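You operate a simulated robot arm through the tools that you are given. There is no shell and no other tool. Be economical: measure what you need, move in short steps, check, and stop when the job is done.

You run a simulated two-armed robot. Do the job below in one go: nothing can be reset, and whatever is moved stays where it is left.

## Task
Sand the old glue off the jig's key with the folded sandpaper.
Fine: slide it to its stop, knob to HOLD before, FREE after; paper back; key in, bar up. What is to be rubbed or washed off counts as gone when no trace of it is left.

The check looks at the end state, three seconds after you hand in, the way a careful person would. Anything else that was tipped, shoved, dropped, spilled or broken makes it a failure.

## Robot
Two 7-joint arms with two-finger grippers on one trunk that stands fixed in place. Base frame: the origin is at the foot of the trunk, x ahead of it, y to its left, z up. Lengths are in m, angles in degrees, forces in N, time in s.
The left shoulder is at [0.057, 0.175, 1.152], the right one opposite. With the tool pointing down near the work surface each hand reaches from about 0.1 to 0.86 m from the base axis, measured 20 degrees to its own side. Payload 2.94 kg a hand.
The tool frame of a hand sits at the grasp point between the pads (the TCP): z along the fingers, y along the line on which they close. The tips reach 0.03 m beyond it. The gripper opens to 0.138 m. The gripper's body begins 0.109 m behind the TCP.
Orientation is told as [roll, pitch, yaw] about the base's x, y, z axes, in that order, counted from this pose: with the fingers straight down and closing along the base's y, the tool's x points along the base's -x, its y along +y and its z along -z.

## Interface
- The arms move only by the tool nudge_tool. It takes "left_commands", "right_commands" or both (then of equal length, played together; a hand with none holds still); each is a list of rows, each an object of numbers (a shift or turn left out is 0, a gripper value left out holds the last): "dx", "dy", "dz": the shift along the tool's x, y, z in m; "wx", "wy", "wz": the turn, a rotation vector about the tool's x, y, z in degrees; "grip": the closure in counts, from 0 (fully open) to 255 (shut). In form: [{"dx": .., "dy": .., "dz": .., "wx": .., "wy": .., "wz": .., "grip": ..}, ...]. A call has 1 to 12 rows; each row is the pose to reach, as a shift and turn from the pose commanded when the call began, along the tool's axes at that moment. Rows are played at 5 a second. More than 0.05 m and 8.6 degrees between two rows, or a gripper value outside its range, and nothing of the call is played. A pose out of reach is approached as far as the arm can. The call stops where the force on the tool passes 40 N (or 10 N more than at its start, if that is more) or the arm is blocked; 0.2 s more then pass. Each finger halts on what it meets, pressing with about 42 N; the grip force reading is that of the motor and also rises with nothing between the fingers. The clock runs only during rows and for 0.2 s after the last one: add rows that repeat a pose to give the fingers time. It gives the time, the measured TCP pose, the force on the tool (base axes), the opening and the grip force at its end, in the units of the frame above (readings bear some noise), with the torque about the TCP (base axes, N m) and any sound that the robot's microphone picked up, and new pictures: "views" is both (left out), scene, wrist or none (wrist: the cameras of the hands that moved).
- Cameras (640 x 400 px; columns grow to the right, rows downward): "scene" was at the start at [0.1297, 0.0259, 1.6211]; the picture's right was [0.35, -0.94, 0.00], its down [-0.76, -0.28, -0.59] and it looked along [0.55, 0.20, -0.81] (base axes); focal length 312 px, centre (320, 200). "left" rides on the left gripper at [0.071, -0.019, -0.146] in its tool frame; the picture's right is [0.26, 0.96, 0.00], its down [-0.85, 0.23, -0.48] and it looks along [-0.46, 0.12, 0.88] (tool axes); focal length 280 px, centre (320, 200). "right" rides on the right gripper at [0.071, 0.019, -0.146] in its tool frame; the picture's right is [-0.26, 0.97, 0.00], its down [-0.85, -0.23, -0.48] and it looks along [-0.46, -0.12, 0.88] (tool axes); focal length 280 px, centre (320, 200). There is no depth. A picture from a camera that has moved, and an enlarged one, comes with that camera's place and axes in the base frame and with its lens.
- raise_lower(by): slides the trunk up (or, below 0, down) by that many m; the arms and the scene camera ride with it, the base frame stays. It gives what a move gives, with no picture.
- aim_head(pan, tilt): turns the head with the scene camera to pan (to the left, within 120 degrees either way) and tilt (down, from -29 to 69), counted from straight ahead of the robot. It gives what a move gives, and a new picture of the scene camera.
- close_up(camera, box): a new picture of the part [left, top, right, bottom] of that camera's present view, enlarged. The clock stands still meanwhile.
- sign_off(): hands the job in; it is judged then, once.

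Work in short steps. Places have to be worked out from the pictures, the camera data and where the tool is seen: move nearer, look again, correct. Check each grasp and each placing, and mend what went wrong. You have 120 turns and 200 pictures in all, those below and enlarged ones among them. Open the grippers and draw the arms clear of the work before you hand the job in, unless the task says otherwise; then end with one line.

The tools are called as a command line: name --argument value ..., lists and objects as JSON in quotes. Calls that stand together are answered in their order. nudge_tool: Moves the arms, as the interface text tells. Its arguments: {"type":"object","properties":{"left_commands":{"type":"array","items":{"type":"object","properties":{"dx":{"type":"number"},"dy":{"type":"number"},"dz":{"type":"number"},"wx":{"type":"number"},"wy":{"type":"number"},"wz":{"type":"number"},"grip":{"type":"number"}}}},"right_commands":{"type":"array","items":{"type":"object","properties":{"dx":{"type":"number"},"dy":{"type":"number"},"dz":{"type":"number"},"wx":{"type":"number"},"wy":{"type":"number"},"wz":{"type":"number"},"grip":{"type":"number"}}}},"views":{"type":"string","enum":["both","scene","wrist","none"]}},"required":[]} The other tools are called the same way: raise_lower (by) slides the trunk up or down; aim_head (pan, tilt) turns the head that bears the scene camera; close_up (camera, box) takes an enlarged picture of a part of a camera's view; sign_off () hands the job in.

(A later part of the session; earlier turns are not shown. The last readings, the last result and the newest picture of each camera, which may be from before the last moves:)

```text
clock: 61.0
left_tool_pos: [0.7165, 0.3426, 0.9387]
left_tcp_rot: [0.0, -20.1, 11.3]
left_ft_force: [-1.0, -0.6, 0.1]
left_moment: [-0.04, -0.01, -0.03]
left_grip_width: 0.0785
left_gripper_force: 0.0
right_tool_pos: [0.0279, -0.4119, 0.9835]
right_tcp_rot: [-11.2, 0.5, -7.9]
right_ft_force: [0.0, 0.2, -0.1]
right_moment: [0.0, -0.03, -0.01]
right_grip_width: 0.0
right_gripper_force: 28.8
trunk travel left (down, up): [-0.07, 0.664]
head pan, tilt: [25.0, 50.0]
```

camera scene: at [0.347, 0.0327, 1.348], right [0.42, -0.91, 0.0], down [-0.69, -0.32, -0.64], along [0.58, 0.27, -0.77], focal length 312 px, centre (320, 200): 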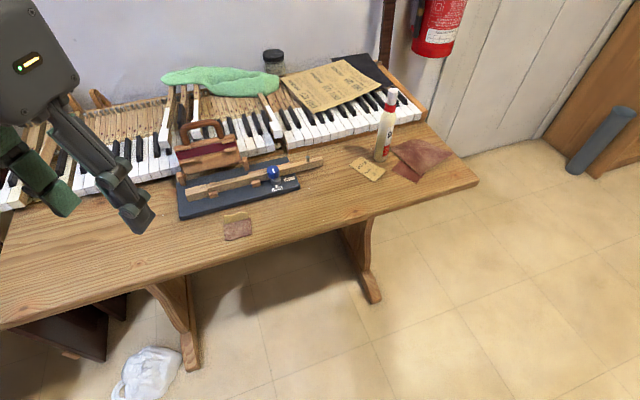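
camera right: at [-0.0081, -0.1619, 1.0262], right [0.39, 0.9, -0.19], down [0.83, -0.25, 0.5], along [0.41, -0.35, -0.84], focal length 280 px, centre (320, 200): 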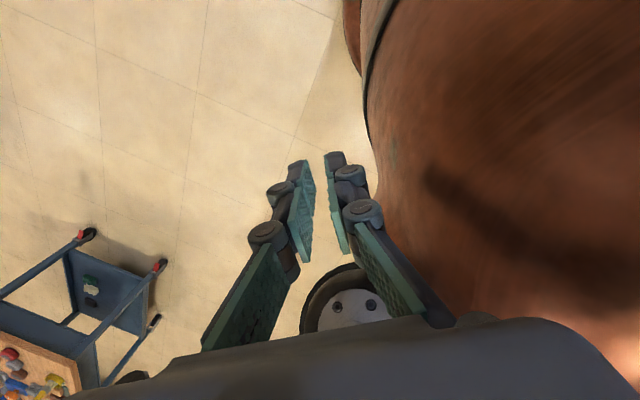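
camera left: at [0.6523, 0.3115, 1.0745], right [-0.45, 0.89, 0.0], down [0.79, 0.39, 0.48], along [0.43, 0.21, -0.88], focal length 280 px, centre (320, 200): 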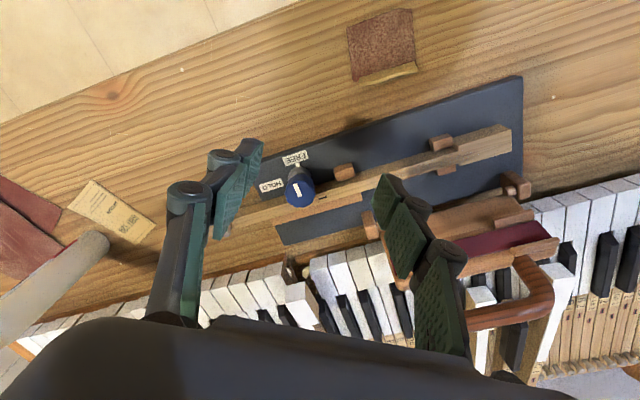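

Tilt holds. Move to just above the knob.

nudge_tool --left_commands '[{"dx": -0.012, "dy": -0.003, "dz": 0.025}, {"dx": -0.024, "dy": -0.0059, "dz": 0.05}]' --views "wrist"

close_up --camera "left" --box '[220, 100, 420, 260]'

close_up --camera "scene" --box '[230, 130, 330, 210]'

```text
clock: 61.6
left_tool_pos: [0.7566, 0.3456, 0.8997]
left_tcp_rot: [0.0, -20.0, 11.2]
left_ft_force: [0.4, 0.2, -0.3]
left_moment: [0.02, 0.01, 0.01]
left_grip_width: 0.0785
left_gripper_force: 0.1
right_tool_pos: [0.0276, -0.4132, 0.9832]
right_tcp_rot: [-11.3, 0.7, -7.8]
right_ft_force: [-0.3, 0.2, -0.1]
right_moment: [-0.02, 0.02, 0.04]
right_grip_width: 0.0004
right_gripper_force: 29.2
trunk travel left (down, up): [-0.07, 0.664]
head pan, tilt: [25.0, 50.0]
camera left: at [0.6464, 0.3033, 1.0129], right [-0.43, 0.9, -0.09], down [0.58, 0.35, 0.74], along [0.69, 0.27, -0.67], focal length 280 px, centre (320, 200)
```

left: 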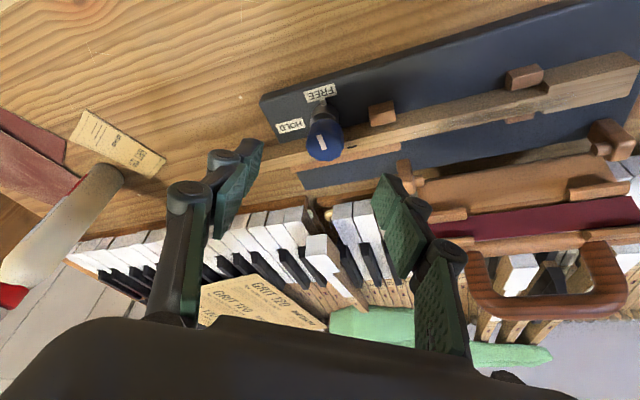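

```text
2.50 times, centred on (320, 180) of left
camera zoom: at [0.6464, 0.3033, 1.0129], right [-0.43, 0.9, -0.09], down [0.58, 0.35, 0.74], along [0.69, 0.27, -0.67], focal length 701 px, centre (320, 250)
```

zoom: 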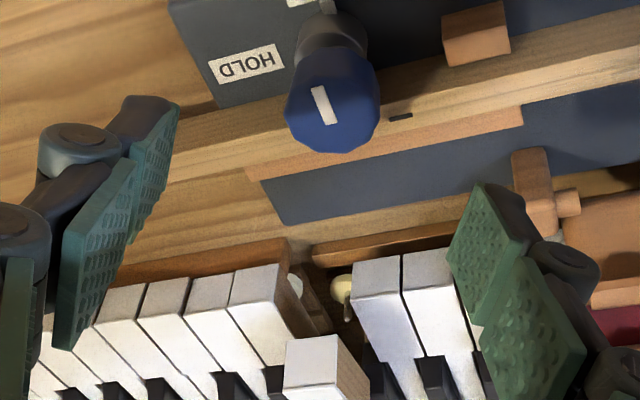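

```text
5.00 times, centred on (280, 170) of scene
camera zoom: at [0.3476, 0.0328, 1.3477], right [0.42, -0.91, 0.0], down [-0.69, -0.32, -0.64], along [0.58, 0.27, -0.77], focal length 1562 px, centre (520, 350)
```

zoom: 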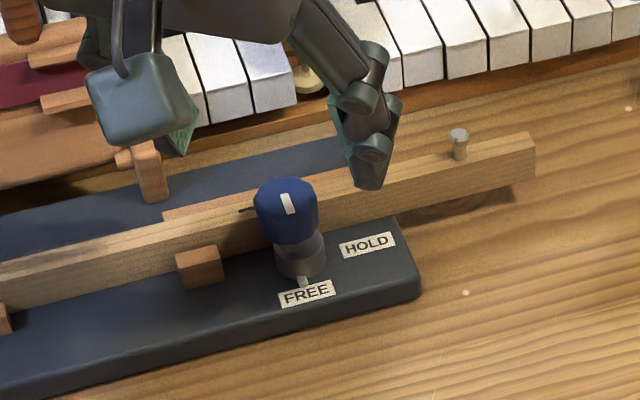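

Knob centre refined to ≈(0.764,0.3435), top 0.845. I descend so the tips straddle the cap just above key height, and check before closing.

nudge_tool --left_commands '[{"dx": 0.007, "dy": -0.0035, "dz": 0.018}, {"dx": 0.0149, "dy": -0.0035, "dz": 0.0358}]' --views "wrist"

close_up --camera "left" --box '[220, 100, 420, 260]'

close_up --camera "scene" --box '[230, 130, 330, 210]'

```text
clock: 62.2
left_tool_pos: [0.7564, 0.3426, 0.8627]
left_tcp_rot: [-0.1, -20.1, 11.3]
left_ft_force: [-0.4, 0.5, 0.8]
left_moment: [0.01, 0.01, -0.02]
left_grip_width: 0.0785
left_gripper_force: 0.0
right_tool_pos: [0.0277, -0.4129, 0.9839]
right_tcp_rot: [-11.2, 0.5, -7.8]
right_ft_force: [0.4, -0.5, 0.1]
right_moment: [0.01, 0.02, -0.03]
right_grip_width: 0.0
right_gripper_force: 28.5
trunk travel left (down, up): [-0.07, 0.664]
head pan, tilt: [25.0, 50.0]
camera left: at [0.6459, 0.3001, 0.9749], right [-0.43, 0.9, -0.09], down [0.58, 0.35, 0.74], along [0.69, 0.27, -0.67], focal length 280 px, centre (320, 200)
```

left: 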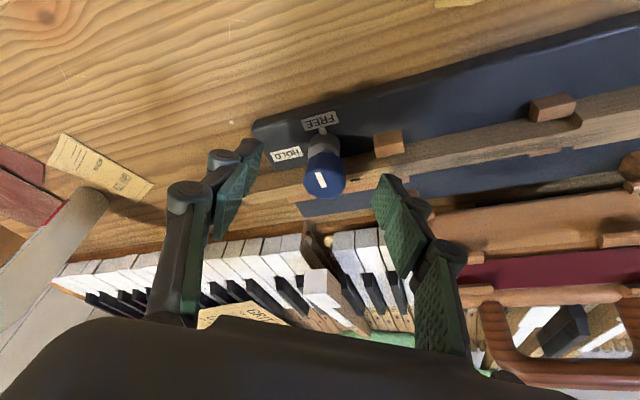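

```text
2.50 times, centred on (320, 180) of left
camera zoom: at [0.6459, 0.3001, 0.9749], right [-0.43, 0.9, -0.09], down [0.58, 0.35, 0.74], along [0.69, 0.27, -0.67], focal length 701 px, centre (320, 250)
```

zoom: 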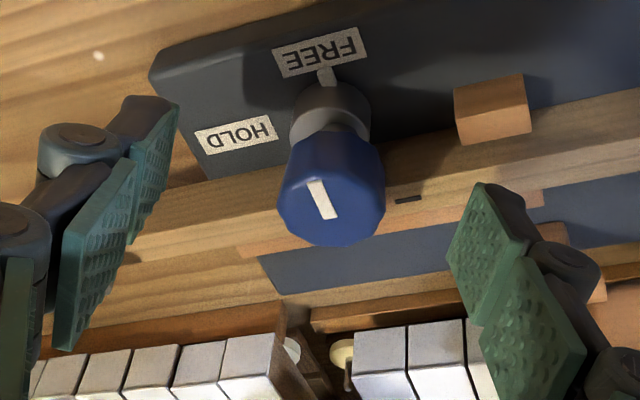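

```text
5.00 times, centred on (280, 170) of scene
camera zoom: at [0.3472, 0.0328, 1.348], right [0.42, -0.91, 0.0], down [-0.69, -0.32, -0.64], along [0.58, 0.27, -0.77], focal length 1562 px, centre (520, 350)
```

zoom: 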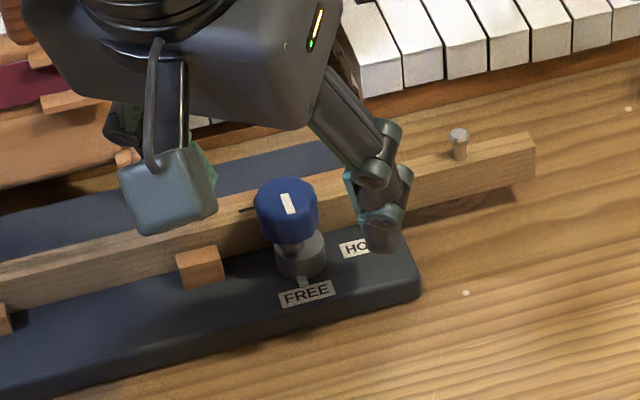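

Fingers straddle the cap well. Close on the knob.

nudge_tool --left_commands '[{"grip": 255}, {"grip": 255}, {"grip": 255}, {"grip": 255}, {"grip": 255}]' --views "wrist"

```text
clock: 63.2
left_tool_pos: [0.7558, 0.3439, 0.8587]
left_tcp_rot: [0.9, -19.7, 10.7]
left_ft_force: [-1.8, 9.0, 0.0]
left_moment: [0.52, -0.57, 0.22]
left_grip_width: 0.0277
left_gripper_force: 34.3
right_tool_pos: [0.0256, -0.4116, 0.9852]
right_tcp_rot: [-11.2, 0.5, -8.1]
right_ft_force: [-0.5, -0.9, -0.3]
right_moment: [0.02, -0.04, -0.01]
right_grip_width: 0.0
right_gripper_force: 28.5
trunk travel left (down, up): [-0.07, 0.664]
head pan, tilt: [25.0, 50.0]
stopped in row 5 (left hand): the arm was blocked; the commanded pose is now the measured one
camera left: at [0.6459, 0.3009, 0.9716], right [-0.43, 0.9, -0.07], down [0.58, 0.34, 0.74], along [0.69, 0.27, -0.67], focal length 280 px, centre (320, 200)
```

left: 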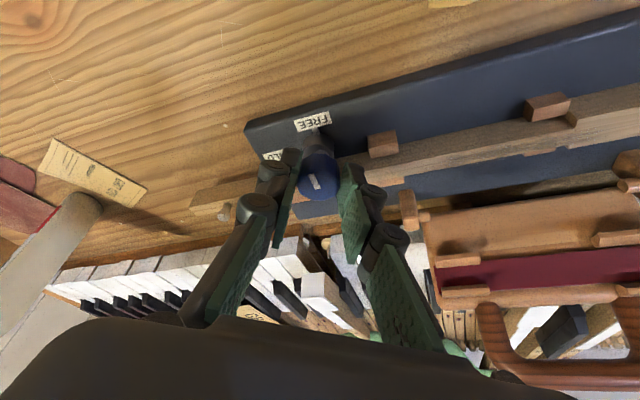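

Knob held (28 mm). I turn about the vertical toward HOLD by 48°.

nudge_tool --left_commands '[{"dy": -0.0012, "wx": -2.74, "wz": -7.52}, {"dx": -0.0003, "dy": -0.0024, "wx": -5.47, "wz": -15.0}, {"dx": -0.0007, "dy": -0.0035, "dz": 0.0003, "wx": -8.2, "wz": -22.6}, {"dx": -0.0012, "dy": -0.0046, "dz": 0.0005, "wx": -10.9, "wz": -30.1}, {"dx": -0.0019, "dy": -0.0056, "dz": 0.0007, "wx": -13.7, "wz": -37.6}, {"dx": -0.0027, "dy": -0.0065, "dz": 0.001, "wx": -16.4, "wz": -45.1}]' --views "wrist"

close_up --camera "scene" --box '[230, 130, 330, 210]'

```text
clock: 64.6
left_tool_pos: [0.758, 0.3365, 0.8579]
left_tcp_rot: [-1.0, -20.5, 57.5]
left_ft_force: [13.7, -18.7, 0.3]
left_moment: [-0.43, 0.02, -0.35]
left_grip_width: 0.0273
left_gripper_force: 42.1
left hand out of reach, approached as far as the arm can: row 6
right_tool_pos: [0.0309, -0.4128, 0.9839]
right_tcp_rot: [-11.2, 0.9, -7.9]
right_ft_force: [-1.0, 0.7, 0.2]
right_moment: [-0.01, -0.06, -0.01]
right_grip_width: 0.0
right_gripper_force: 28.6
trunk travel left (down, up): [-0.07, 0.664]
head pan, tilt: [25.0, 50.0]
stopped in row 6 (left hand): the force on the tool passed its limit at 49 N (the readings are from after the stop); the commanded pose is now the measured one
camera left: at [0.7092, 0.2283, 0.9699], right [-0.94, 0.32, -0.11], down [0.14, 0.66, 0.74], along [0.31, 0.68, -0.67], focal length 280 px, centre (320, 200)
```

left: 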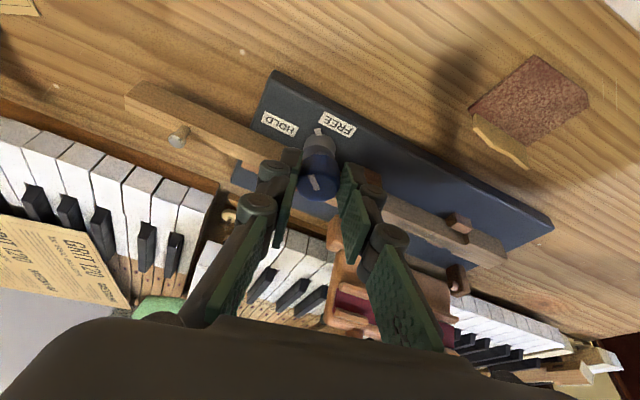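

```text
5.00 times, centred on (280, 170) of scene
camera zoom: at [0.3553, 0.031, 1.3467], right [0.42, -0.91, 0.0], down [-0.7, -0.32, -0.64], along [0.58, 0.27, -0.77], focal length 1562 px, centre (520, 350)
```

zoom: 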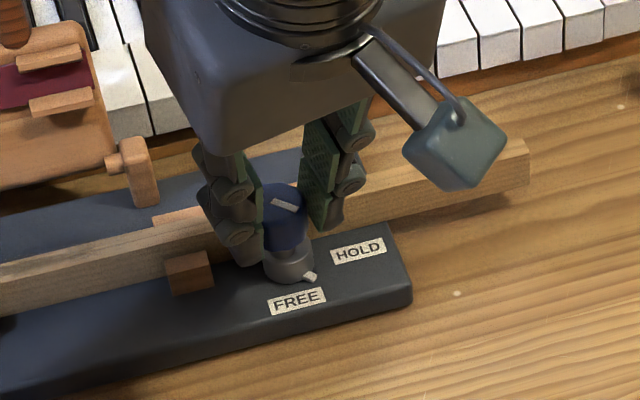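

The knob is about halfway; a force spike came as the reach ran out. I release, to compare the jig's place with before.

nudge_tool --left_commands '[{"grip": 180}, {"grip": 140}, {"grip": 120}, {"grip": 120}]' --views "none"

close_up --camera "scene" --box '[230, 130, 330, 210]'

```text
clock: 65.6
left_tool_pos: [0.754, 0.3407, 0.8583]
left_tcp_rot: [-0.7, -20.6, 57.8]
left_ft_force: [0.5, 0.6, -0.8]
left_moment: [0.0, 0.01, 0.01]
left_grip_width: 0.0731
left_gripper_force: 0.0
right_tool_pos: [0.0279, -0.4133, 0.9825]
right_tcp_rot: [-11.1, 0.5, -7.9]
right_ft_force: [0.3, 0.8, 0.5]
right_moment: [0.0, 0.02, 0.02]
right_grip_width: 0.0001
right_gripper_force: 28.5
trunk travel left (down, up): [-0.07, 0.664]
head pan, tilt: [25.0, 50.0]
```

```text
5.00 times, centred on (280, 170) of scene
camera zoom: at [0.3474, 0.0329, 1.3479], right [0.42, -0.91, 0.0], down [-0.69, -0.32, -0.64], along [0.58, 0.27, -0.77], focal length 1562 px, centre (520, 350)
```

zoom: 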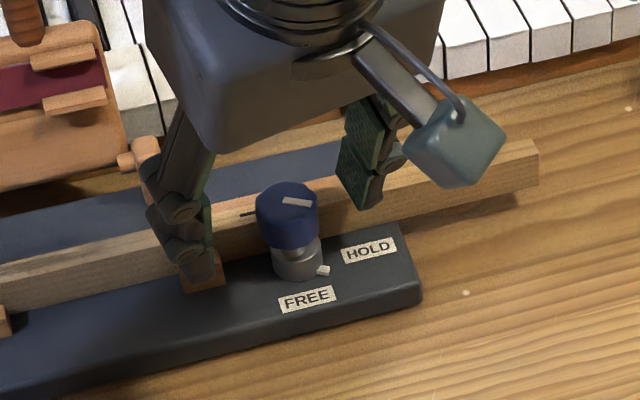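

The jig crept about 4 mm toward the robot under that spike; I'll undo that while holding the knob. Turn the open hand back to yaw 0 to regrip.

nudge_tool --left_commands '[{"wx": 2.9, "wz": 7.73}, {"wx": 5.8, "wz": 15.46}, {"wx": 8.7, "wz": 23.19}, {"wx": 11.6, "wz": 30.9}, {"wx": 14.5, "wz": 38.6}, {"wx": 17.4, "wz": 46.4}, {"wx": 20.3, "wz": 54.1}]' --views "wrist"

close_up --camera "left" --box '[220, 100, 420, 260]'

```text
clock: 67.2
left_tool_pos: [0.7533, 0.3411, 0.8593]
left_tcp_rot: [-0.4, -21.3, -0.1]
left_ft_force: [0.4, 0.3, -0.3]
left_moment: [0.01, 0.01, 0.02]
left_grip_width: 0.073
left_gripper_force: 0.1
right_tool_pos: [0.028, -0.4126, 0.9837]
right_tcp_rot: [-11.0, 0.6, -7.8]
right_ft_force: [0.2, -0.1, 0.5]
right_moment: [0.0, 0.03, -0.02]
right_grip_width: 0.0
right_gripper_force: 28.2
trunk travel left (down, up): [-0.07, 0.664]
head pan, tilt: [25.0, 50.0]
camera left: at [0.6352, 0.3237, 0.9694], right [-0.24, 0.97, -0.1], down [0.62, 0.23, 0.75], along [0.75, 0.11, -0.65], focal length 280 px, centre (320, 200)
```

left: 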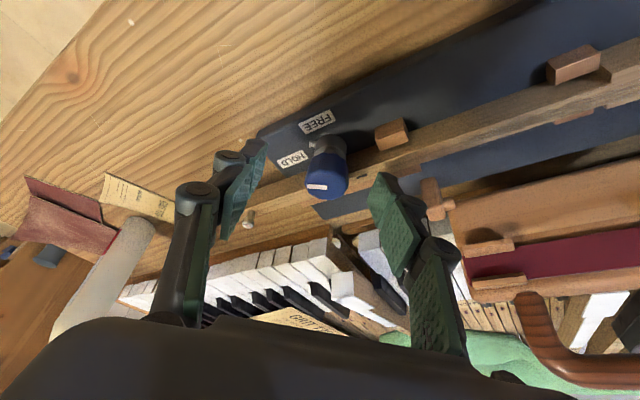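

```text
2.50 times, centred on (320, 180) of left
camera zoom: at [0.6352, 0.3237, 0.9694], right [-0.24, 0.97, -0.1], down [0.62, 0.23, 0.75], along [0.75, 0.11, -0.65], focal length 701 px, centre (320, 250)
```

zoom: 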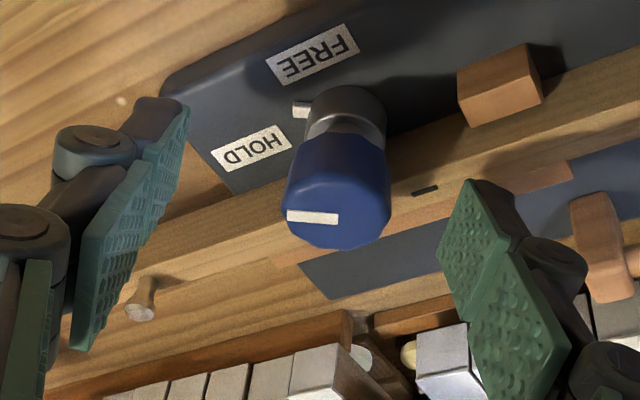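

Pointer is past halfway. Center by 2.5 mm and close.

nudge_tool --left_commands '[{"dy": 0.0025}, {"dy": 0.0025, "grip": 180}, {"dy": 0.0025, "grip": 210}, {"dy": 0.0025, "grip": 255}, {"dy": 0.0025, "grip": 255}]' --views "none"

```text
clock: 68.4
left_tool_pos: [0.7544, 0.3457, 0.8575]
left_tcp_rot: [-0.4, -21.3, 0.0]
left_ft_force: [0.6, 15.5, 3.6]
left_moment: [0.46, -0.1, 0.15]
left_grip_width: 0.0276
left_gripper_force: 32.8
right_tool_pos: [0.0281, -0.4114, 0.9835]
right_tcp_rot: [-11.3, 0.5, -7.9]
right_ft_force: [0.2, -0.5, 0.7]
right_moment: [-0.01, 0.0, 0.02]
right_grip_width: 0.0
right_gripper_force: 28.2
trunk travel left (down, up): [-0.07, 0.664]
head pan, tilt: [25.0, 50.0]
```

Off-centre force of 15 N; I shift the command 2 mm to relax, then turn 42°.

nudge_tool --left_commands '[{"dy": 0.0022}, {"dy": 0.0022}]' --views "none"

nudge_tool --left_commands '[{"dy": -0.0011, "wx": -2.54, "wz": -6.5}, {"dx": -0.0003, "dy": -0.00225, "wx": -5.1, "wz": -13.0}, {"dx": -0.0006, "dy": -0.0033, "dz": 0.0002, "wx": -7.6, "wz": -19.6}, {"dx": -0.001, "dy": -0.0044, "dz": 0.0004, "wx": -10.2, "wz": -26.1}, {"dx": -0.0016, "dy": -0.0053, "dz": 0.0006, "wx": -12.7, "wz": -32.6}]' --views "wrist"

close_up --camera "scene" --box '[230, 130, 330, 210]'

```text
clock: 69.0
left_tool_pos: [0.7547, 0.3471, 0.8574]
left_tcp_rot: [-0.5, -21.2, 0.0]
left_ft_force: [-1.9, 12.2, 2.9]
left_moment: [0.5, -0.18, 0.14]
left_grip_width: 0.027
left_gripper_force: 41.8
right_tool_pos: [0.0276, -0.412, 0.9845]
right_tcp_rot: [-11.3, 0.5, -7.9]
right_ft_force: [-0.3, 0.3, 0.4]
right_moment: [0.03, 0.01, 0.0]
right_grip_width: 0.0
right_gripper_force: 28.2
trunk travel left (down, up): [-0.07, 0.664]
head pan, tilt: [25.0, 50.0]
```

```text
clock: 70.2
left_tool_pos: [0.7556, 0.3397, 0.8586]
left_tcp_rot: [-0.4, -20.9, 34.9]
left_ft_force: [-1.4, 6.3, -0.3]
left_moment: [0.1, 0.09, -0.32]
left_grip_width: 0.0275
left_gripper_force: 42.2
right_tool_pos: [0.0263, -0.4121, 0.9846]
right_tcp_rot: [-11.2, 0.5, -7.9]
right_ft_force: [0.2, 0.1, 0.6]
right_moment: [0.0, 0.05, 0.0]
right_grip_width: 0.0001
right_gripper_force: 28.3
trunk travel left (down, up): [-0.07, 0.664]
head pan, tilt: [25.0, 50.0]
camera left: at [0.6699, 0.2574, 0.9694], right [-0.75, 0.65, -0.1], down [0.38, 0.55, 0.75], along [0.54, 0.52, -0.66], focal length 280 px, centre (320, 200)
```

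left: 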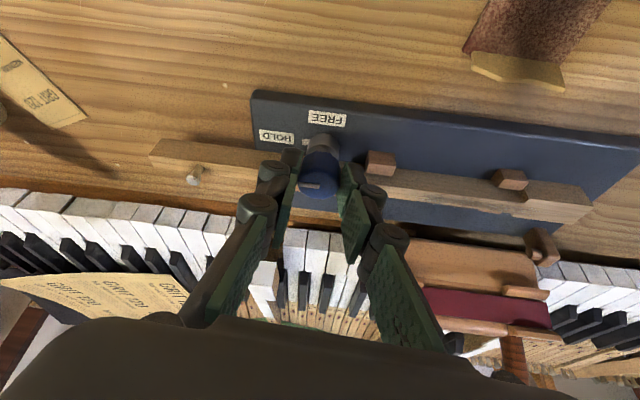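

```text
5.00 times, centred on (280, 170) of scene
camera zoom: at [0.3473, 0.0336, 1.3479], right [0.42, -0.91, 0.0], down [-0.69, -0.32, -0.64], along [0.58, 0.27, -0.77], focal length 1562 px, centre (520, 350)
```

zoom: 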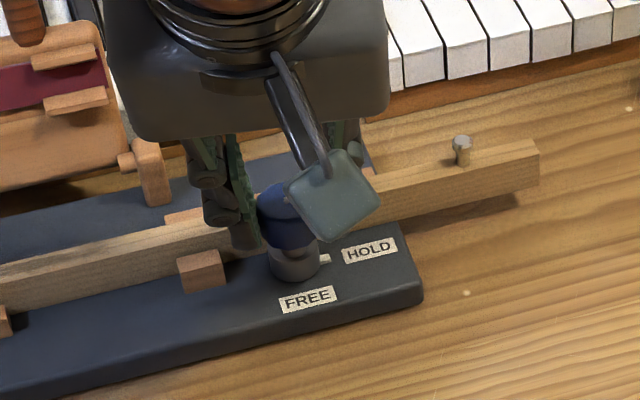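

Pointer is nearly on HOLD. I turn another 8° gently to find the end.

nudge_tool --left_commands '[{"dy": -0.0006, "wx": -1.4, "wz": -3.7}, {"dy": -0.0013, "wx": -2.9, "wz": -7.5}]' --views "none"

close_up --camera "left" --box '[240, 80, 380, 200]'

```text
clock: 70.8
left_tool_pos: [0.7566, 0.339, 0.859]
left_tcp_rot: [-0.3, -21.0, 42.9]
left_ft_force: [-0.8, 3.6, -0.4]
left_moment: [0.06, -0.04, -0.46]
left_grip_width: 0.0277
left_gripper_force: 42.5
right_tool_pos: [0.0266, -0.412, 0.9837]
right_tcp_rot: [-11.1, 0.5, -8.0]
right_ft_force: [0.3, -0.2, 0.3]
right_moment: [-0.02, 0.01, -0.02]
right_grip_width: 0.0
right_gripper_force: 28.3
trunk travel left (down, up): [-0.07, 0.664]
head pan, tilt: [25.0, 50.0]
```

```text
3.33 times, centred on (310, 140) of left
camera zoom: at [0.6832, 0.2451, 0.9692], right [-0.83, 0.54, -0.1], down [0.3, 0.6, 0.75], along [0.46, 0.59, -0.66], focal length 935 px, centre (353, 400)
```

zoom: 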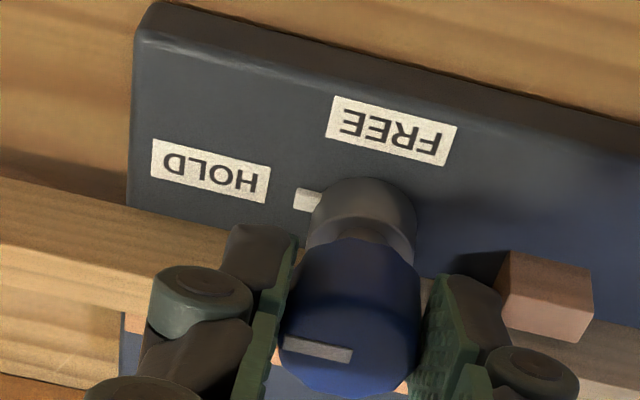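

Pointer lines up with HOLD; torque rising. A final 4° to confirm the end stop.

nudge_tool --left_commands '[{"dy": -0.0003, "wx": -0.7, "wz": -1.9}, {"dy": -0.0006, "wx": -1.4, "wz": -3.7}]' --views "none"

close_up --camera "left" --box '[240, 80, 380, 200]'

```text
clock: 71.4
left_tool_pos: [0.7582, 0.3387, 0.8578]
left_tcp_rot: [-0.3, -20.8, 46.9]
left_ft_force: [1.1, -0.9, 0.2]
left_moment: [-0.09, 0.0, -0.35]
left_grip_width: 0.0274
left_gripper_force: 42.2
right_tool_pos: [0.0273, -0.4121, 0.9834]
right_tcp_rot: [-11.1, 0.5, -8.0]
right_ft_force: [0.1, 0.0, 1.0]
right_moment: [0.02, -0.02, 0.0]
right_grip_width: 0.0
right_gripper_force: 28.3
trunk travel left (down, up): [-0.07, 0.664]
head pan, tilt: [25.0, 50.0]
```

```text
3.33 times, centred on (310, 140) of left
camera zoom: at [0.6905, 0.2397, 0.9692], right [-0.87, 0.48, -0.1], down [0.26, 0.61, 0.75], along [0.42, 0.62, -0.66], focal length 935 px, centre (353, 400)
```

zoom: 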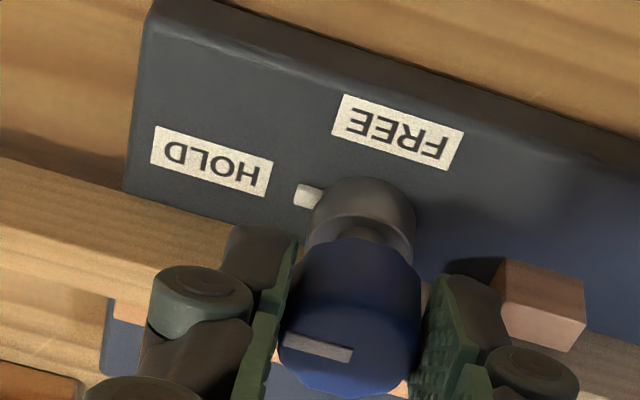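

HOLD is set. Release slowly and back out along the finger axis.

nudge_tool --left_commands '[{"grip": 220}, {"grip": 170}, {"grip": 130}, {"grip": 120}, {"grip": 120, "dz": -0.03}, {"grip": 120, "dz": -0.07}, {"grip": 120, "dz": -0.11}]' --views "wrist"

close_up --camera "scene" --box '[180, 120, 340, 220]'

```text
clock: 73.0
left_tool_pos: [0.7301, 0.3188, 0.965]
left_tcp_rot: [-0.4, -20.9, 46.9]
left_ft_force: [0.0, -0.8, -0.1]
left_moment: [-0.04, -0.02, -0.01]
left_grip_width: 0.0731
left_gripper_force: 0.1
left hand out of reach, approached as far as the arm can: row 7
right_tool_pos: [0.0263, -0.4112, 0.983]
right_tcp_rot: [-11.1, 0.4, -7.9]
right_ft_force: [-0.2, 0.2, 1.4]
right_moment: [-0.03, 0.02, 0.01]
right_grip_width: 0.0
right_gripper_force: 28.0
trunk travel left (down, up): [-0.07, 0.664]
head pan, tilt: [25.0, 50.0]
camera left: at [0.6628, 0.2196, 1.0752], right [-0.87, 0.48, -0.1], down [0.26, 0.61, 0.75], along [0.42, 0.62, -0.66], focal length 280 px, centre (320, 200)
```

left: 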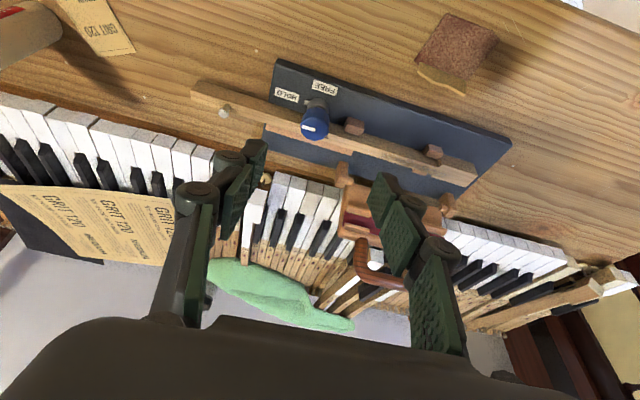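

```text
4.00 times, centred on (260, 170) of scene
camera zoom: at [0.3466, 0.0333, 1.3482], right [0.42, -0.91, 0.0], down [-0.69, -0.32, -0.64], along [0.58, 0.27, -0.77], focal length 1250 px, centre (560, 320)
```

zoom: 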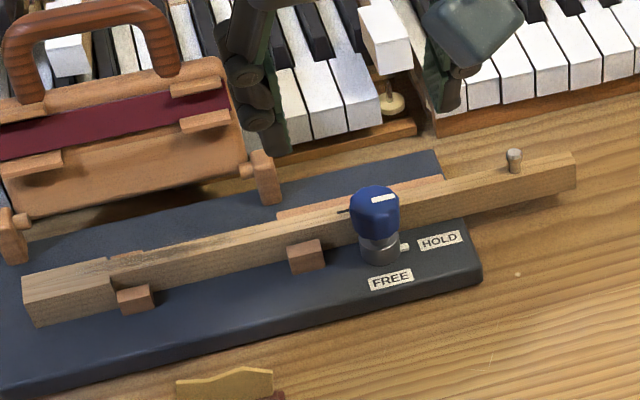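

Key at its stop, pointer on HOLD. Now retreat and level the hand over the front of the table.

nudge_tool --left_commands '[{"dx": 0.013, "dy": 0.02, "dz": -0.012, "wy": 4.2}, {"dx": 0.025, "dy": 0.041, "dz": -0.025, "wy": 8.4}, {"dx": 0.038, "dy": 0.061, "dz": -0.037, "wy": 12.6}, {"dx": 0.05, "dy": 0.082, "dz": -0.049, "wy": 16.8}, {"dx": 0.063, "dy": 0.1024, "dz": -0.0615, "wy": 20.9}]' --views "none"

raise_lower --by 0.14

```text
clock: 74.2
left_tool_pos: [0.5981, 0.3311, 0.9986]
left_tcp_rot: [-0.3, 0.0, 46.7]
left_ft_force: [-0.3, 0.6, 0.4]
left_moment: [-0.04, -0.02, 0.01]
left_grip_width: 0.0729
left_gripper_force: 0.2
right_tool_pos: [0.0264, -0.4131, 0.9837]
right_tcp_rot: [-11.1, 0.4, -7.8]
right_ft_force: [0.4, -0.7, -0.4]
right_moment: [-0.01, -0.01, 0.01]
right_grip_width: 0.0
right_gripper_force: 28.7
trunk travel left (down, up): [-0.07, 0.664]
head pan, tilt: [25.0, 50.0]
```

```text
clock: 75.9
left_tool_pos: [0.5984, 0.3302, 1.1362]
left_tcp_rot: [-0.1, 0.0, 46.7]
left_ft_force: [0.0, 1.2, -0.3]
left_moment: [0.01, 0.01, -0.02]
left_grip_width: 0.073
left_gripper_force: 0.1
right_tool_pos: [0.0275, -0.412, 1.1227]
right_tcp_rot: [-11.1, 0.6, -7.9]
right_ft_force: [0.1, 0.6, -0.3]
right_moment: [-0.01, 0.01, -0.04]
right_grip_width: 0.0002
right_gripper_force: 28.1
trunk travel left (down, up): [-0.21, 0.524]
head pan, tilt: [25.0, 50.0]
```

Rotate to yaw 133° and come down over the paper's flap.

nudge_tool --left_commands '[{"dx": -0.005, "dz": 0.02, "wz": -7.85}, {"dx": -0.01, "dz": 0.04, "wz": -15.7}, {"dx": -0.016, "dz": 0.06, "wz": -23.5}, {"dx": -0.021, "dz": 0.08, "wz": -31.4}, {"dx": -0.026, "dz": 0.1, "wz": -39.2}, {"dx": -0.032, "dz": 0.12, "wz": -47.1}, {"dx": -0.037, "dz": 0.14, "wz": -54.9}, {"dx": -0.042, "dz": 0.16, "wz": -62.8}, {"dx": -0.047, "dz": 0.175, "wz": -70.6}, {"dx": -0.053, "dz": 0.19, "wz": -78.5}, {"dx": -0.0579, "dy": -0.003, "dz": 0.206, "wz": -86.3}]' --views "wrist"

close_up --camera "left" --box '[240, 60, 400, 200]'

```text
clock: 78.3
left_tool_pos: [0.6413, 0.368, 0.9316]
left_tcp_rot: [-0.1, 0.2, 133.1]
left_ft_force: [0.3, -0.2, -0.1]
left_moment: [-0.02, -0.01, 0.02]
left_grip_width: 0.0729
left_gripper_force: 0.0
right_tool_pos: [0.0273, -0.4112, 1.1239]
right_tcp_rot: [-11.1, 0.5, -7.9]
right_ft_force: [1.2, -1.2, -0.3]
right_moment: [-0.04, 0.06, 0.01]
right_grip_width: 0.0
right_gripper_force: 28.7
trunk travel left (down, up): [-0.21, 0.524]
head pan, tilt: [25.0, 50.0]
camera left: at [0.703, 0.3313, 1.0782], right [-0.53, -0.85, 0.0], down [-0.75, 0.46, 0.47], along [-0.4, 0.25, -0.88], focal length 280 px, centre (320, 200)
```

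left: 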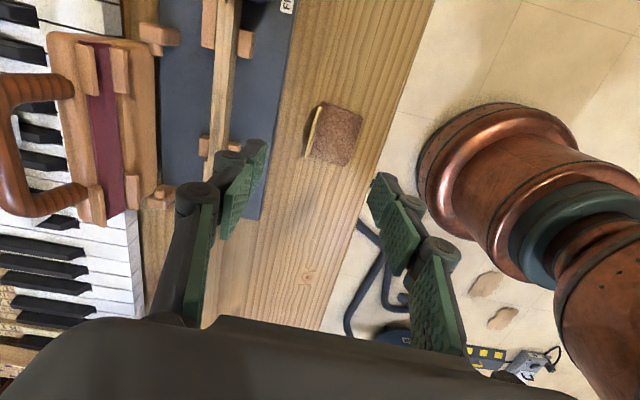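

```text
2.86 times, centred on (320, 130) of left
camera zoom: at [0.703, 0.3313, 1.0782], right [-0.53, -0.85, 0.0], down [-0.75, 0.46, 0.47], along [-0.4, 0.25, -0.88], focal length 801 px, centre (320, 400)
```

zoom: 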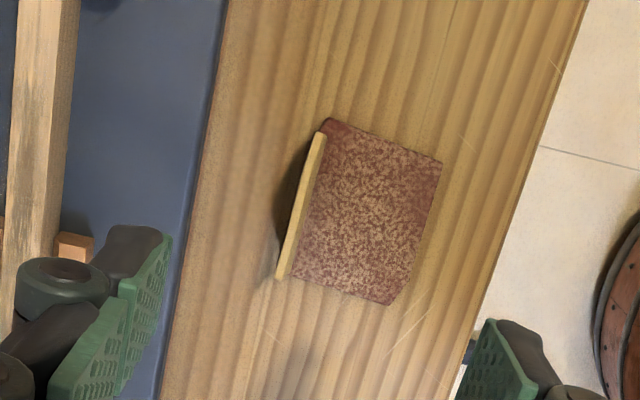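

The flap stands nearly upright at ≈(0.643,0.375), z 0.79–0.81, aligned with the hand. I narrow the fingers to ~26 mm and come down to just above it.

nudge_tool --left_commands '[{"dx": -0.002, "dy": -0.003, "dz": 0.02, "grip": 207}, {"dx": -0.0039, "dy": -0.006, "dz": 0.045, "grip": 207}, {"dx": -0.0039, "dy": -0.006, "dz": 0.07, "grip": 207}]' --views "wrist"

close_up --camera "left" --box '[240, 60, 400, 200]'

close_up --camera "scene" --box '[220, 150, 320, 230]'

```text
clock: 79.1
left_tool_pos: [0.6441, 0.3754, 0.8614]
left_tcp_rot: [-0.1, 0.3, 133.1]
left_ft_force: [0.0, -0.7, -0.7]
left_moment: [0.01, -0.01, 0.0]
left_grip_width: 0.026
left_gripper_force: 0.0
right_tool_pos: [0.0277, -0.4123, 1.1237]
right_tcp_rot: [-11.1, 0.5, -8.0]
right_ft_force: [1.1, 0.1, 0.0]
right_moment: [-0.03, 0.03, 0.02]
right_grip_width: 0.0001
right_gripper_force: 28.6
trunk travel left (down, up): [-0.21, 0.524]
head pan, tilt: [25.0, 50.0]
camera left: at [0.7049, 0.3372, 1.0072], right [-0.53, -0.85, 0.0], down [-0.75, 0.47, 0.47], along [-0.4, 0.25, -0.88], focal length 280 px, centre (320, 200)
```

left: 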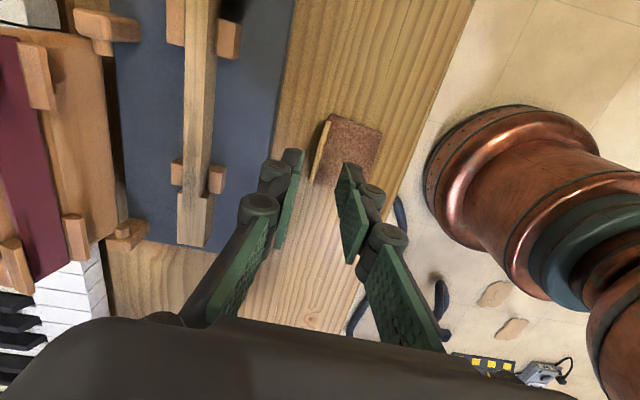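

```text
2.86 times, centred on (320, 130) of left
camera zoom: at [0.7049, 0.3372, 1.0072], right [-0.53, -0.85, 0.0], down [-0.75, 0.47, 0.47], along [-0.4, 0.25, -0.88], focal length 801 px, centre (320, 400)
```

zoom: 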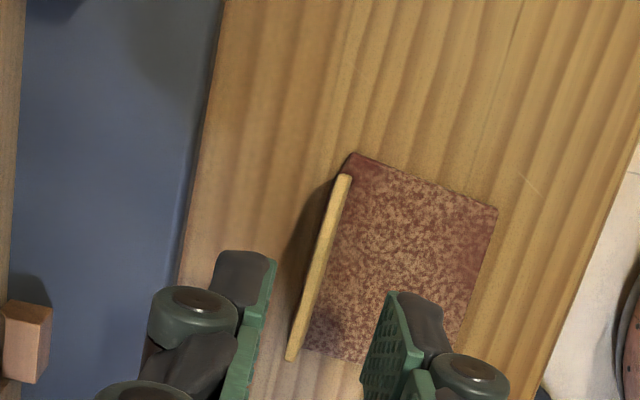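

```text
5.00 times, centred on (270, 190) of scene
camera zoom: at [0.2123, 0.0334, 1.5069], right [0.42, -0.91, 0.0], down [-0.69, -0.32, -0.64], along [0.58, 0.27, -0.77], focal length 1562 px, centre (570, 250)
```

zoom: 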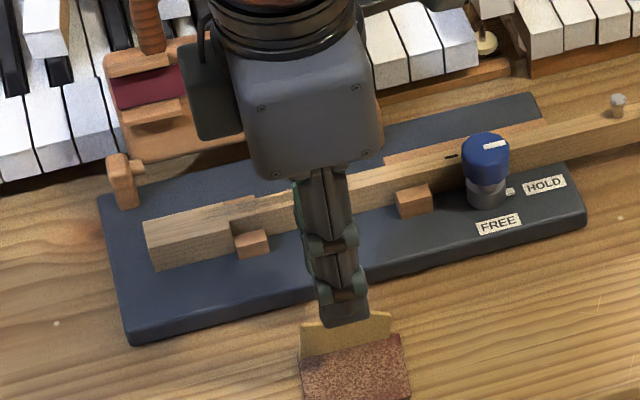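

The flap is centered within ~1.5 mm. Descend with the fingers either side of it.

nudge_tool --left_commands '[{"dz": 0.01}, {"dz": 0.02}, {"dz": 0.028}, {"dz": 0.032}]' --views "none"

close_up --camera "left" --box '[240, 90, 400, 230]'

close_up --camera "scene" --box '[255, 190, 315, 230]'

```text
clock: 80.1
left_tool_pos: [0.6429, 0.376, 0.8307]
left_tcp_rot: [-0.1, 0.2, 133.0]
left_ft_force: [-0.6, 0.7, 0.0]
left_moment: [0.02, 0.0, 0.03]
left_grip_width: 0.026
left_gripper_force: 0.0
right_tool_pos: [0.0273, -0.4118, 1.1218]
right_tcp_rot: [-11.1, 0.5, -7.9]
right_ft_force: [-0.1, 0.1, 0.9]
right_moment: [-0.01, -0.03, 0.02]
right_grip_width: 0.0
right_gripper_force: 28.1
trunk travel left (down, up): [-0.21, 0.524]
head pan, tilt: [25.0, 50.0]
```

```text
2.86 times, centred on (320, 160) of left
camera zoom: at [0.7054, 0.3381, 0.9763], right [-0.53, -0.85, 0.0], down [-0.75, 0.47, 0.47], along [-0.4, 0.25, -0.88], focal length 801 px, centre (320, 314)
```

zoom: 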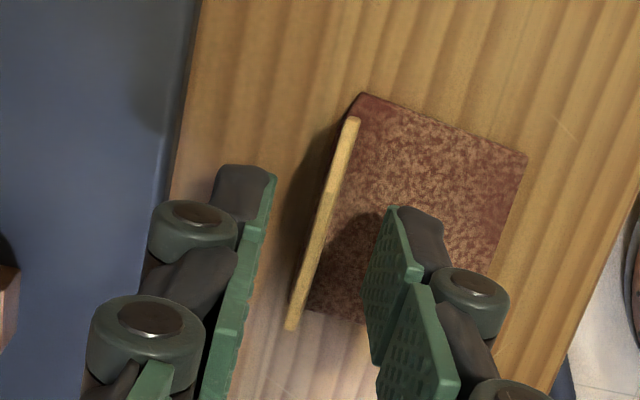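

```text
10.00 times, centred on (285, 210) of scene
camera zoom: at [0.2117, 0.033, 1.5071], right [0.42, -0.91, 0.0], down [-0.69, -0.32, -0.64], along [0.58, 0.27, -0.77], focal length 3125 px, centre (670, 100)
```

zoom: 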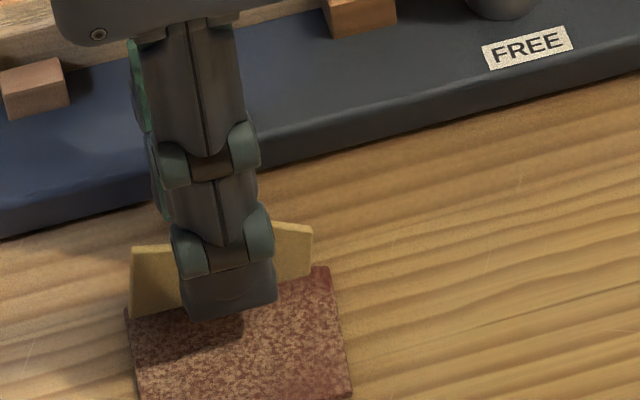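

Well positioned; 3 mm lower and close.

nudge_tool --left_commands '[{"dz": 0.003}, {"dz": 0.003, "grip": 235}, {"dz": 0.003, "grip": 255}, {"dz": 0.003, "grip": 255}]' --views "wrist"

close_up --camera "left" --box '[240, 90, 400, 230]'

```text
clock: 81.1
left_tool_pos: [0.6445, 0.3763, 0.8271]
left_tcp_rot: [-0.1, 0.4, 133.0]
left_ft_force: [0.5, -0.1, 1.3]
left_moment: [-0.07, 0.0, 0.01]
left_grip_width: 0.006
left_gripper_force: 29.6
right_tool_pos: [0.0279, -0.4113, 1.1227]
right_tcp_rot: [-11.2, 0.5, -8.0]
right_ft_force: [0.6, -0.2, -0.7]
right_moment: [-0.03, -0.03, -0.02]
right_grip_width: 0.0
right_gripper_force: 28.6
trunk travel left (down, up): [-0.21, 0.524]
head pan, tilt: [25.0, 50.0]
camera left: at [0.7055, 0.3382, 0.9737], right [-0.53, -0.85, 0.0], down [-0.75, 0.47, 0.47], along [-0.4, 0.25, -0.88], focal length 280 px, centre (320, 200)
```

left: 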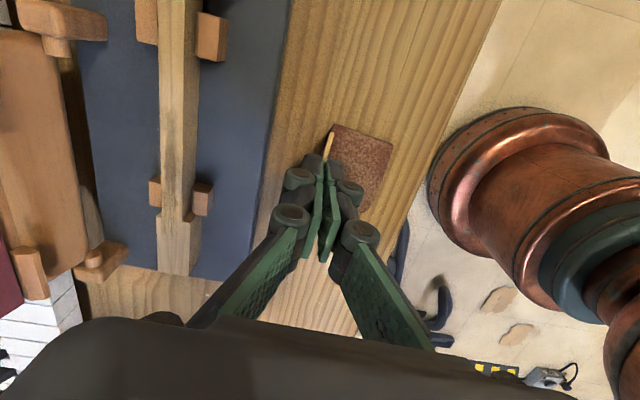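

```text
2.86 times, centred on (320, 160) of left
camera zoom: at [0.7055, 0.3382, 0.9737], right [-0.53, -0.85, 0.0], down [-0.75, 0.47, 0.47], along [-0.4, 0.25, -0.88], focal length 801 px, centre (320, 314)
```

zoom: 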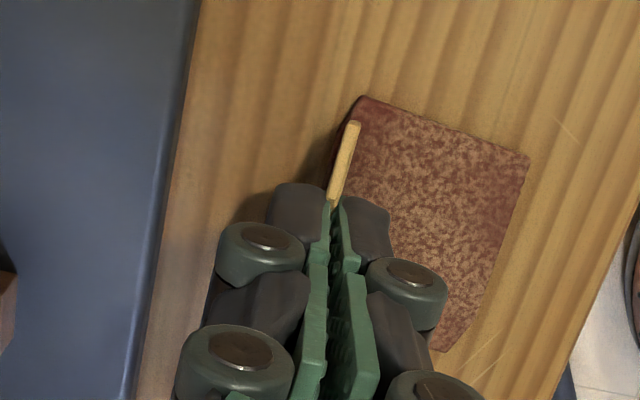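

Flap held (6 mm). Lift 6 cm and check.

nudge_tool --left_commands '[{"dz": -0.02}, {"dz": -0.04}, {"dz": -0.065}]' --views "wrist"

close_up --camera "scene" --box '[230, 150, 310, 220]'

```text
clock: 81.9
left_tool_pos: [0.6437, 0.3789, 0.8934]
left_tcp_rot: [-0.1, 0.4, 133.0]
left_ft_force: [0.4, 0.3, 0.7]
left_moment: [0.02, -0.02, 0.02]
left_grip_width: 0.0059
left_gripper_force: 30.2
right_tool_pos: [0.0271, -0.4113, 1.1234]
right_tcp_rot: [-11.1, 0.5, -7.9]
right_ft_force: [0.5, -0.6, -0.1]
right_moment: [0.01, -0.03, 0.03]
right_grip_width: 0.0
right_gripper_force: 28.3
trunk travel left (down, up): [-0.21, 0.524]
head pan, tilt: [25.0, 50.0]
camera left: at [0.7058, 0.3398, 1.039], right [-0.53, -0.85, 0.0], down [-0.75, 0.47, 0.47], along [-0.4, 0.25, -0.88], focal length 280 px, centre (320, 200)
```

left: 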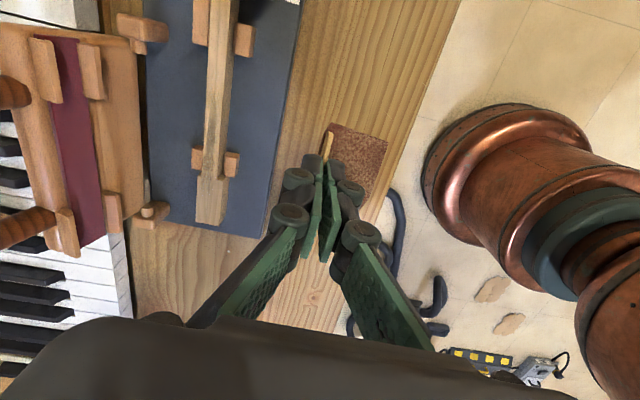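

```text
5.71 times, centred on (270, 185) of scene
camera zoom: at [0.211, 0.0325, 1.5073], right [0.42, -0.91, 0.0], down [-0.69, -0.32, -0.64], along [0.58, 0.27, -0.77], focal length 1786 px, centre (606, 286)
```

zoom: 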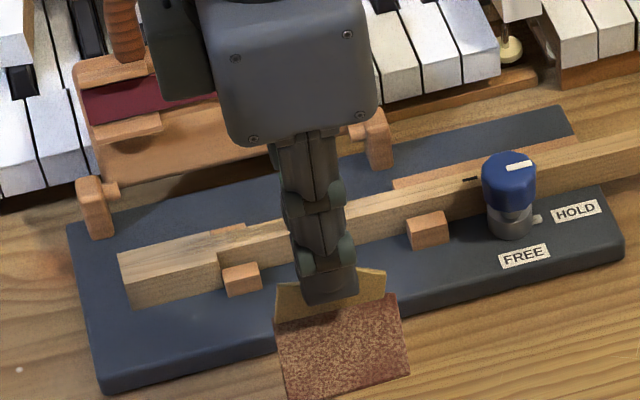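

Paper lifted cleanly. Look at the glue on the key to plan the strokes.

close_up --camera "left" --box '[180, 0, 280, 230]'

close_up --camera "left" --box '[180, 60, 260, 180]'

```text
1.74 times, centred on (230, 115) of left
camera zoom: at [0.7058, 0.3398, 1.039], right [-0.53, -0.85, 0.0], down [-0.75, 0.47, 0.47], along [-0.4, 0.25, -0.88], focal length 488 px, centre (476, 348)
```

zoom: 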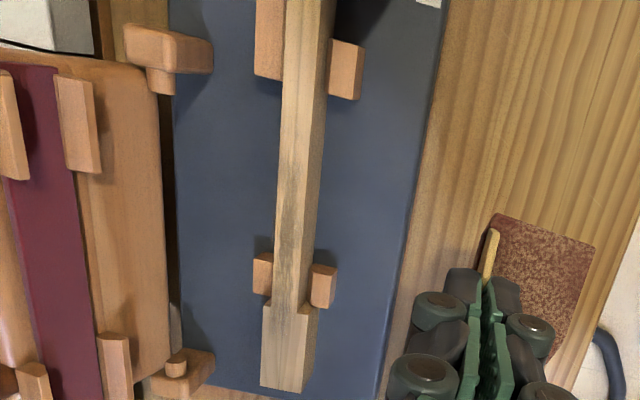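

```text
3.33 times, centred on (220, 120) of left
camera zoom: at [0.7058, 0.3398, 1.039], right [-0.53, -0.85, 0.0], down [-0.75, 0.47, 0.47], along [-0.4, 0.25, -0.88], focal length 935 px, centre (653, 467)
```

zoom: 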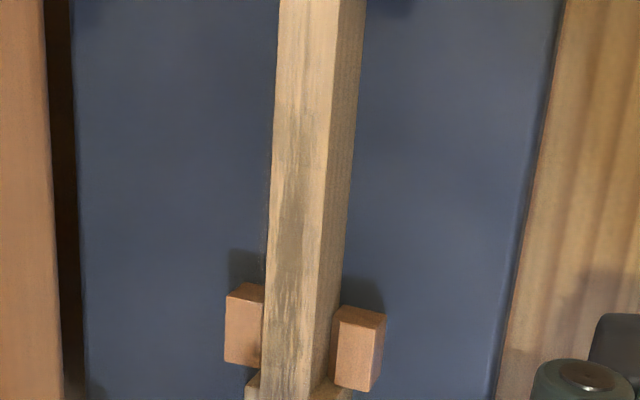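

Glue runs along the key top about 7 cm from the pegs toward the knob: from ≈(0.680,0.463) to ≈(0.729,0.413). Carry the pad over the near end of it.

nudge_tool --left_commands '[{"dx": -0.012, "dy": -0.032, "wz": -0.7}, {"dx": -0.025, "dy": -0.065, "wz": -1.3}, {"dx": -0.0372, "dy": -0.0973, "dz": 0.005, "wz": -2}]' --views "wrist"

close_up --camera "scene" --box '[220, 140, 320, 220]'

```text
clock: 82.7
left_tool_pos: [0.6886, 0.4719, 0.8872]
left_tcp_rot: [0.0, 0.3, 134.9]
left_ft_force: [-0.2, 0.6, -1.5]
left_moment: [-0.03, -0.03, -0.03]
left_grip_width: 0.006
left_gripper_force: 30.4
right_tool_pos: [0.0283, -0.4119, 1.1239]
right_tcp_rot: [-11.2, 0.5, -7.9]
right_ft_force: [0.9, -0.2, 0.3]
right_moment: [-0.02, 0.0, -0.01]
right_grip_width: 0.0001
right_gripper_force: 28.7
trunk travel left (down, up): [-0.21, 0.524]
head pan, tilt: [25.0, 50.0]
camera left: at [0.7532, 0.4361, 1.0326], right [-0.5, -0.87, 0.0], down [-0.77, 0.44, 0.47], along [-0.41, 0.23, -0.88], focal length 280 px, centre (320, 200)
```

left: 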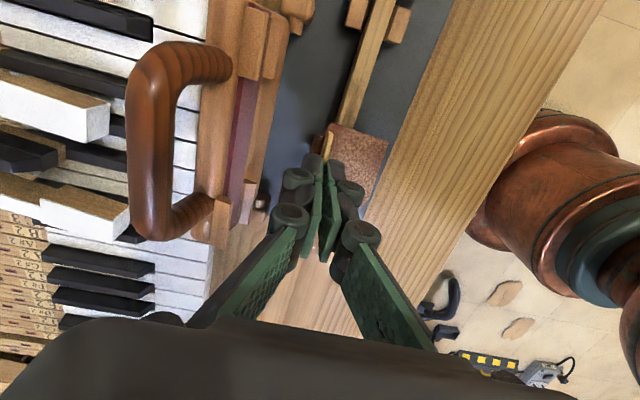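

```text
5.00 times, centred on (270, 180) of scene
camera zoom: at [0.2127, 0.0345, 1.5068], right [0.42, -0.91, 0.0], down [-0.69, -0.32, -0.64], along [0.58, 0.27, -0.77], focal length 1562 px, centre (570, 300)
```

zoom: 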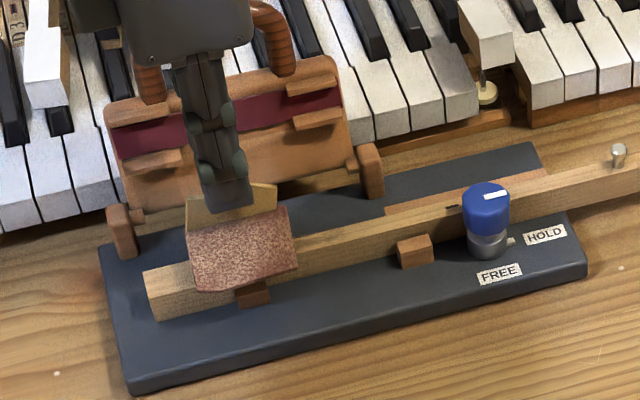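

Pad is over the head/peg end of the glue and clear of the bar. Descend slowly to contact.

nudge_tool --left_commands '[{"dz": 0.012}, {"dz": 0.02}, {"dz": 0.023}, {"dz": 0.025}, {"dz": 0.026}]' --views "none"

```text
clock: 83.9
left_tool_pos: [0.6899, 0.4696, 0.8652]
left_tcp_rot: [-0.4, 0.7, 135.1]
left_ft_force: [5.8, 7.1, 29.6]
left_moment: [0.25, 0.11, -0.2]
left_grip_width: 0.0062
left_gripper_force: 29.2
right_tool_pos: [0.0263, -0.4133, 1.1236]
right_tcp_rot: [-11.1, 0.4, -7.9]
right_ft_force: [0.1, -0.1, -0.2]
right_moment: [-0.01, -0.01, 0.02]
right_grip_width: 0.0
right_gripper_force: 28.9
trunk travel left (down, up): [-0.21, 0.524]
head pan, tilt: [25.0, 50.0]
```

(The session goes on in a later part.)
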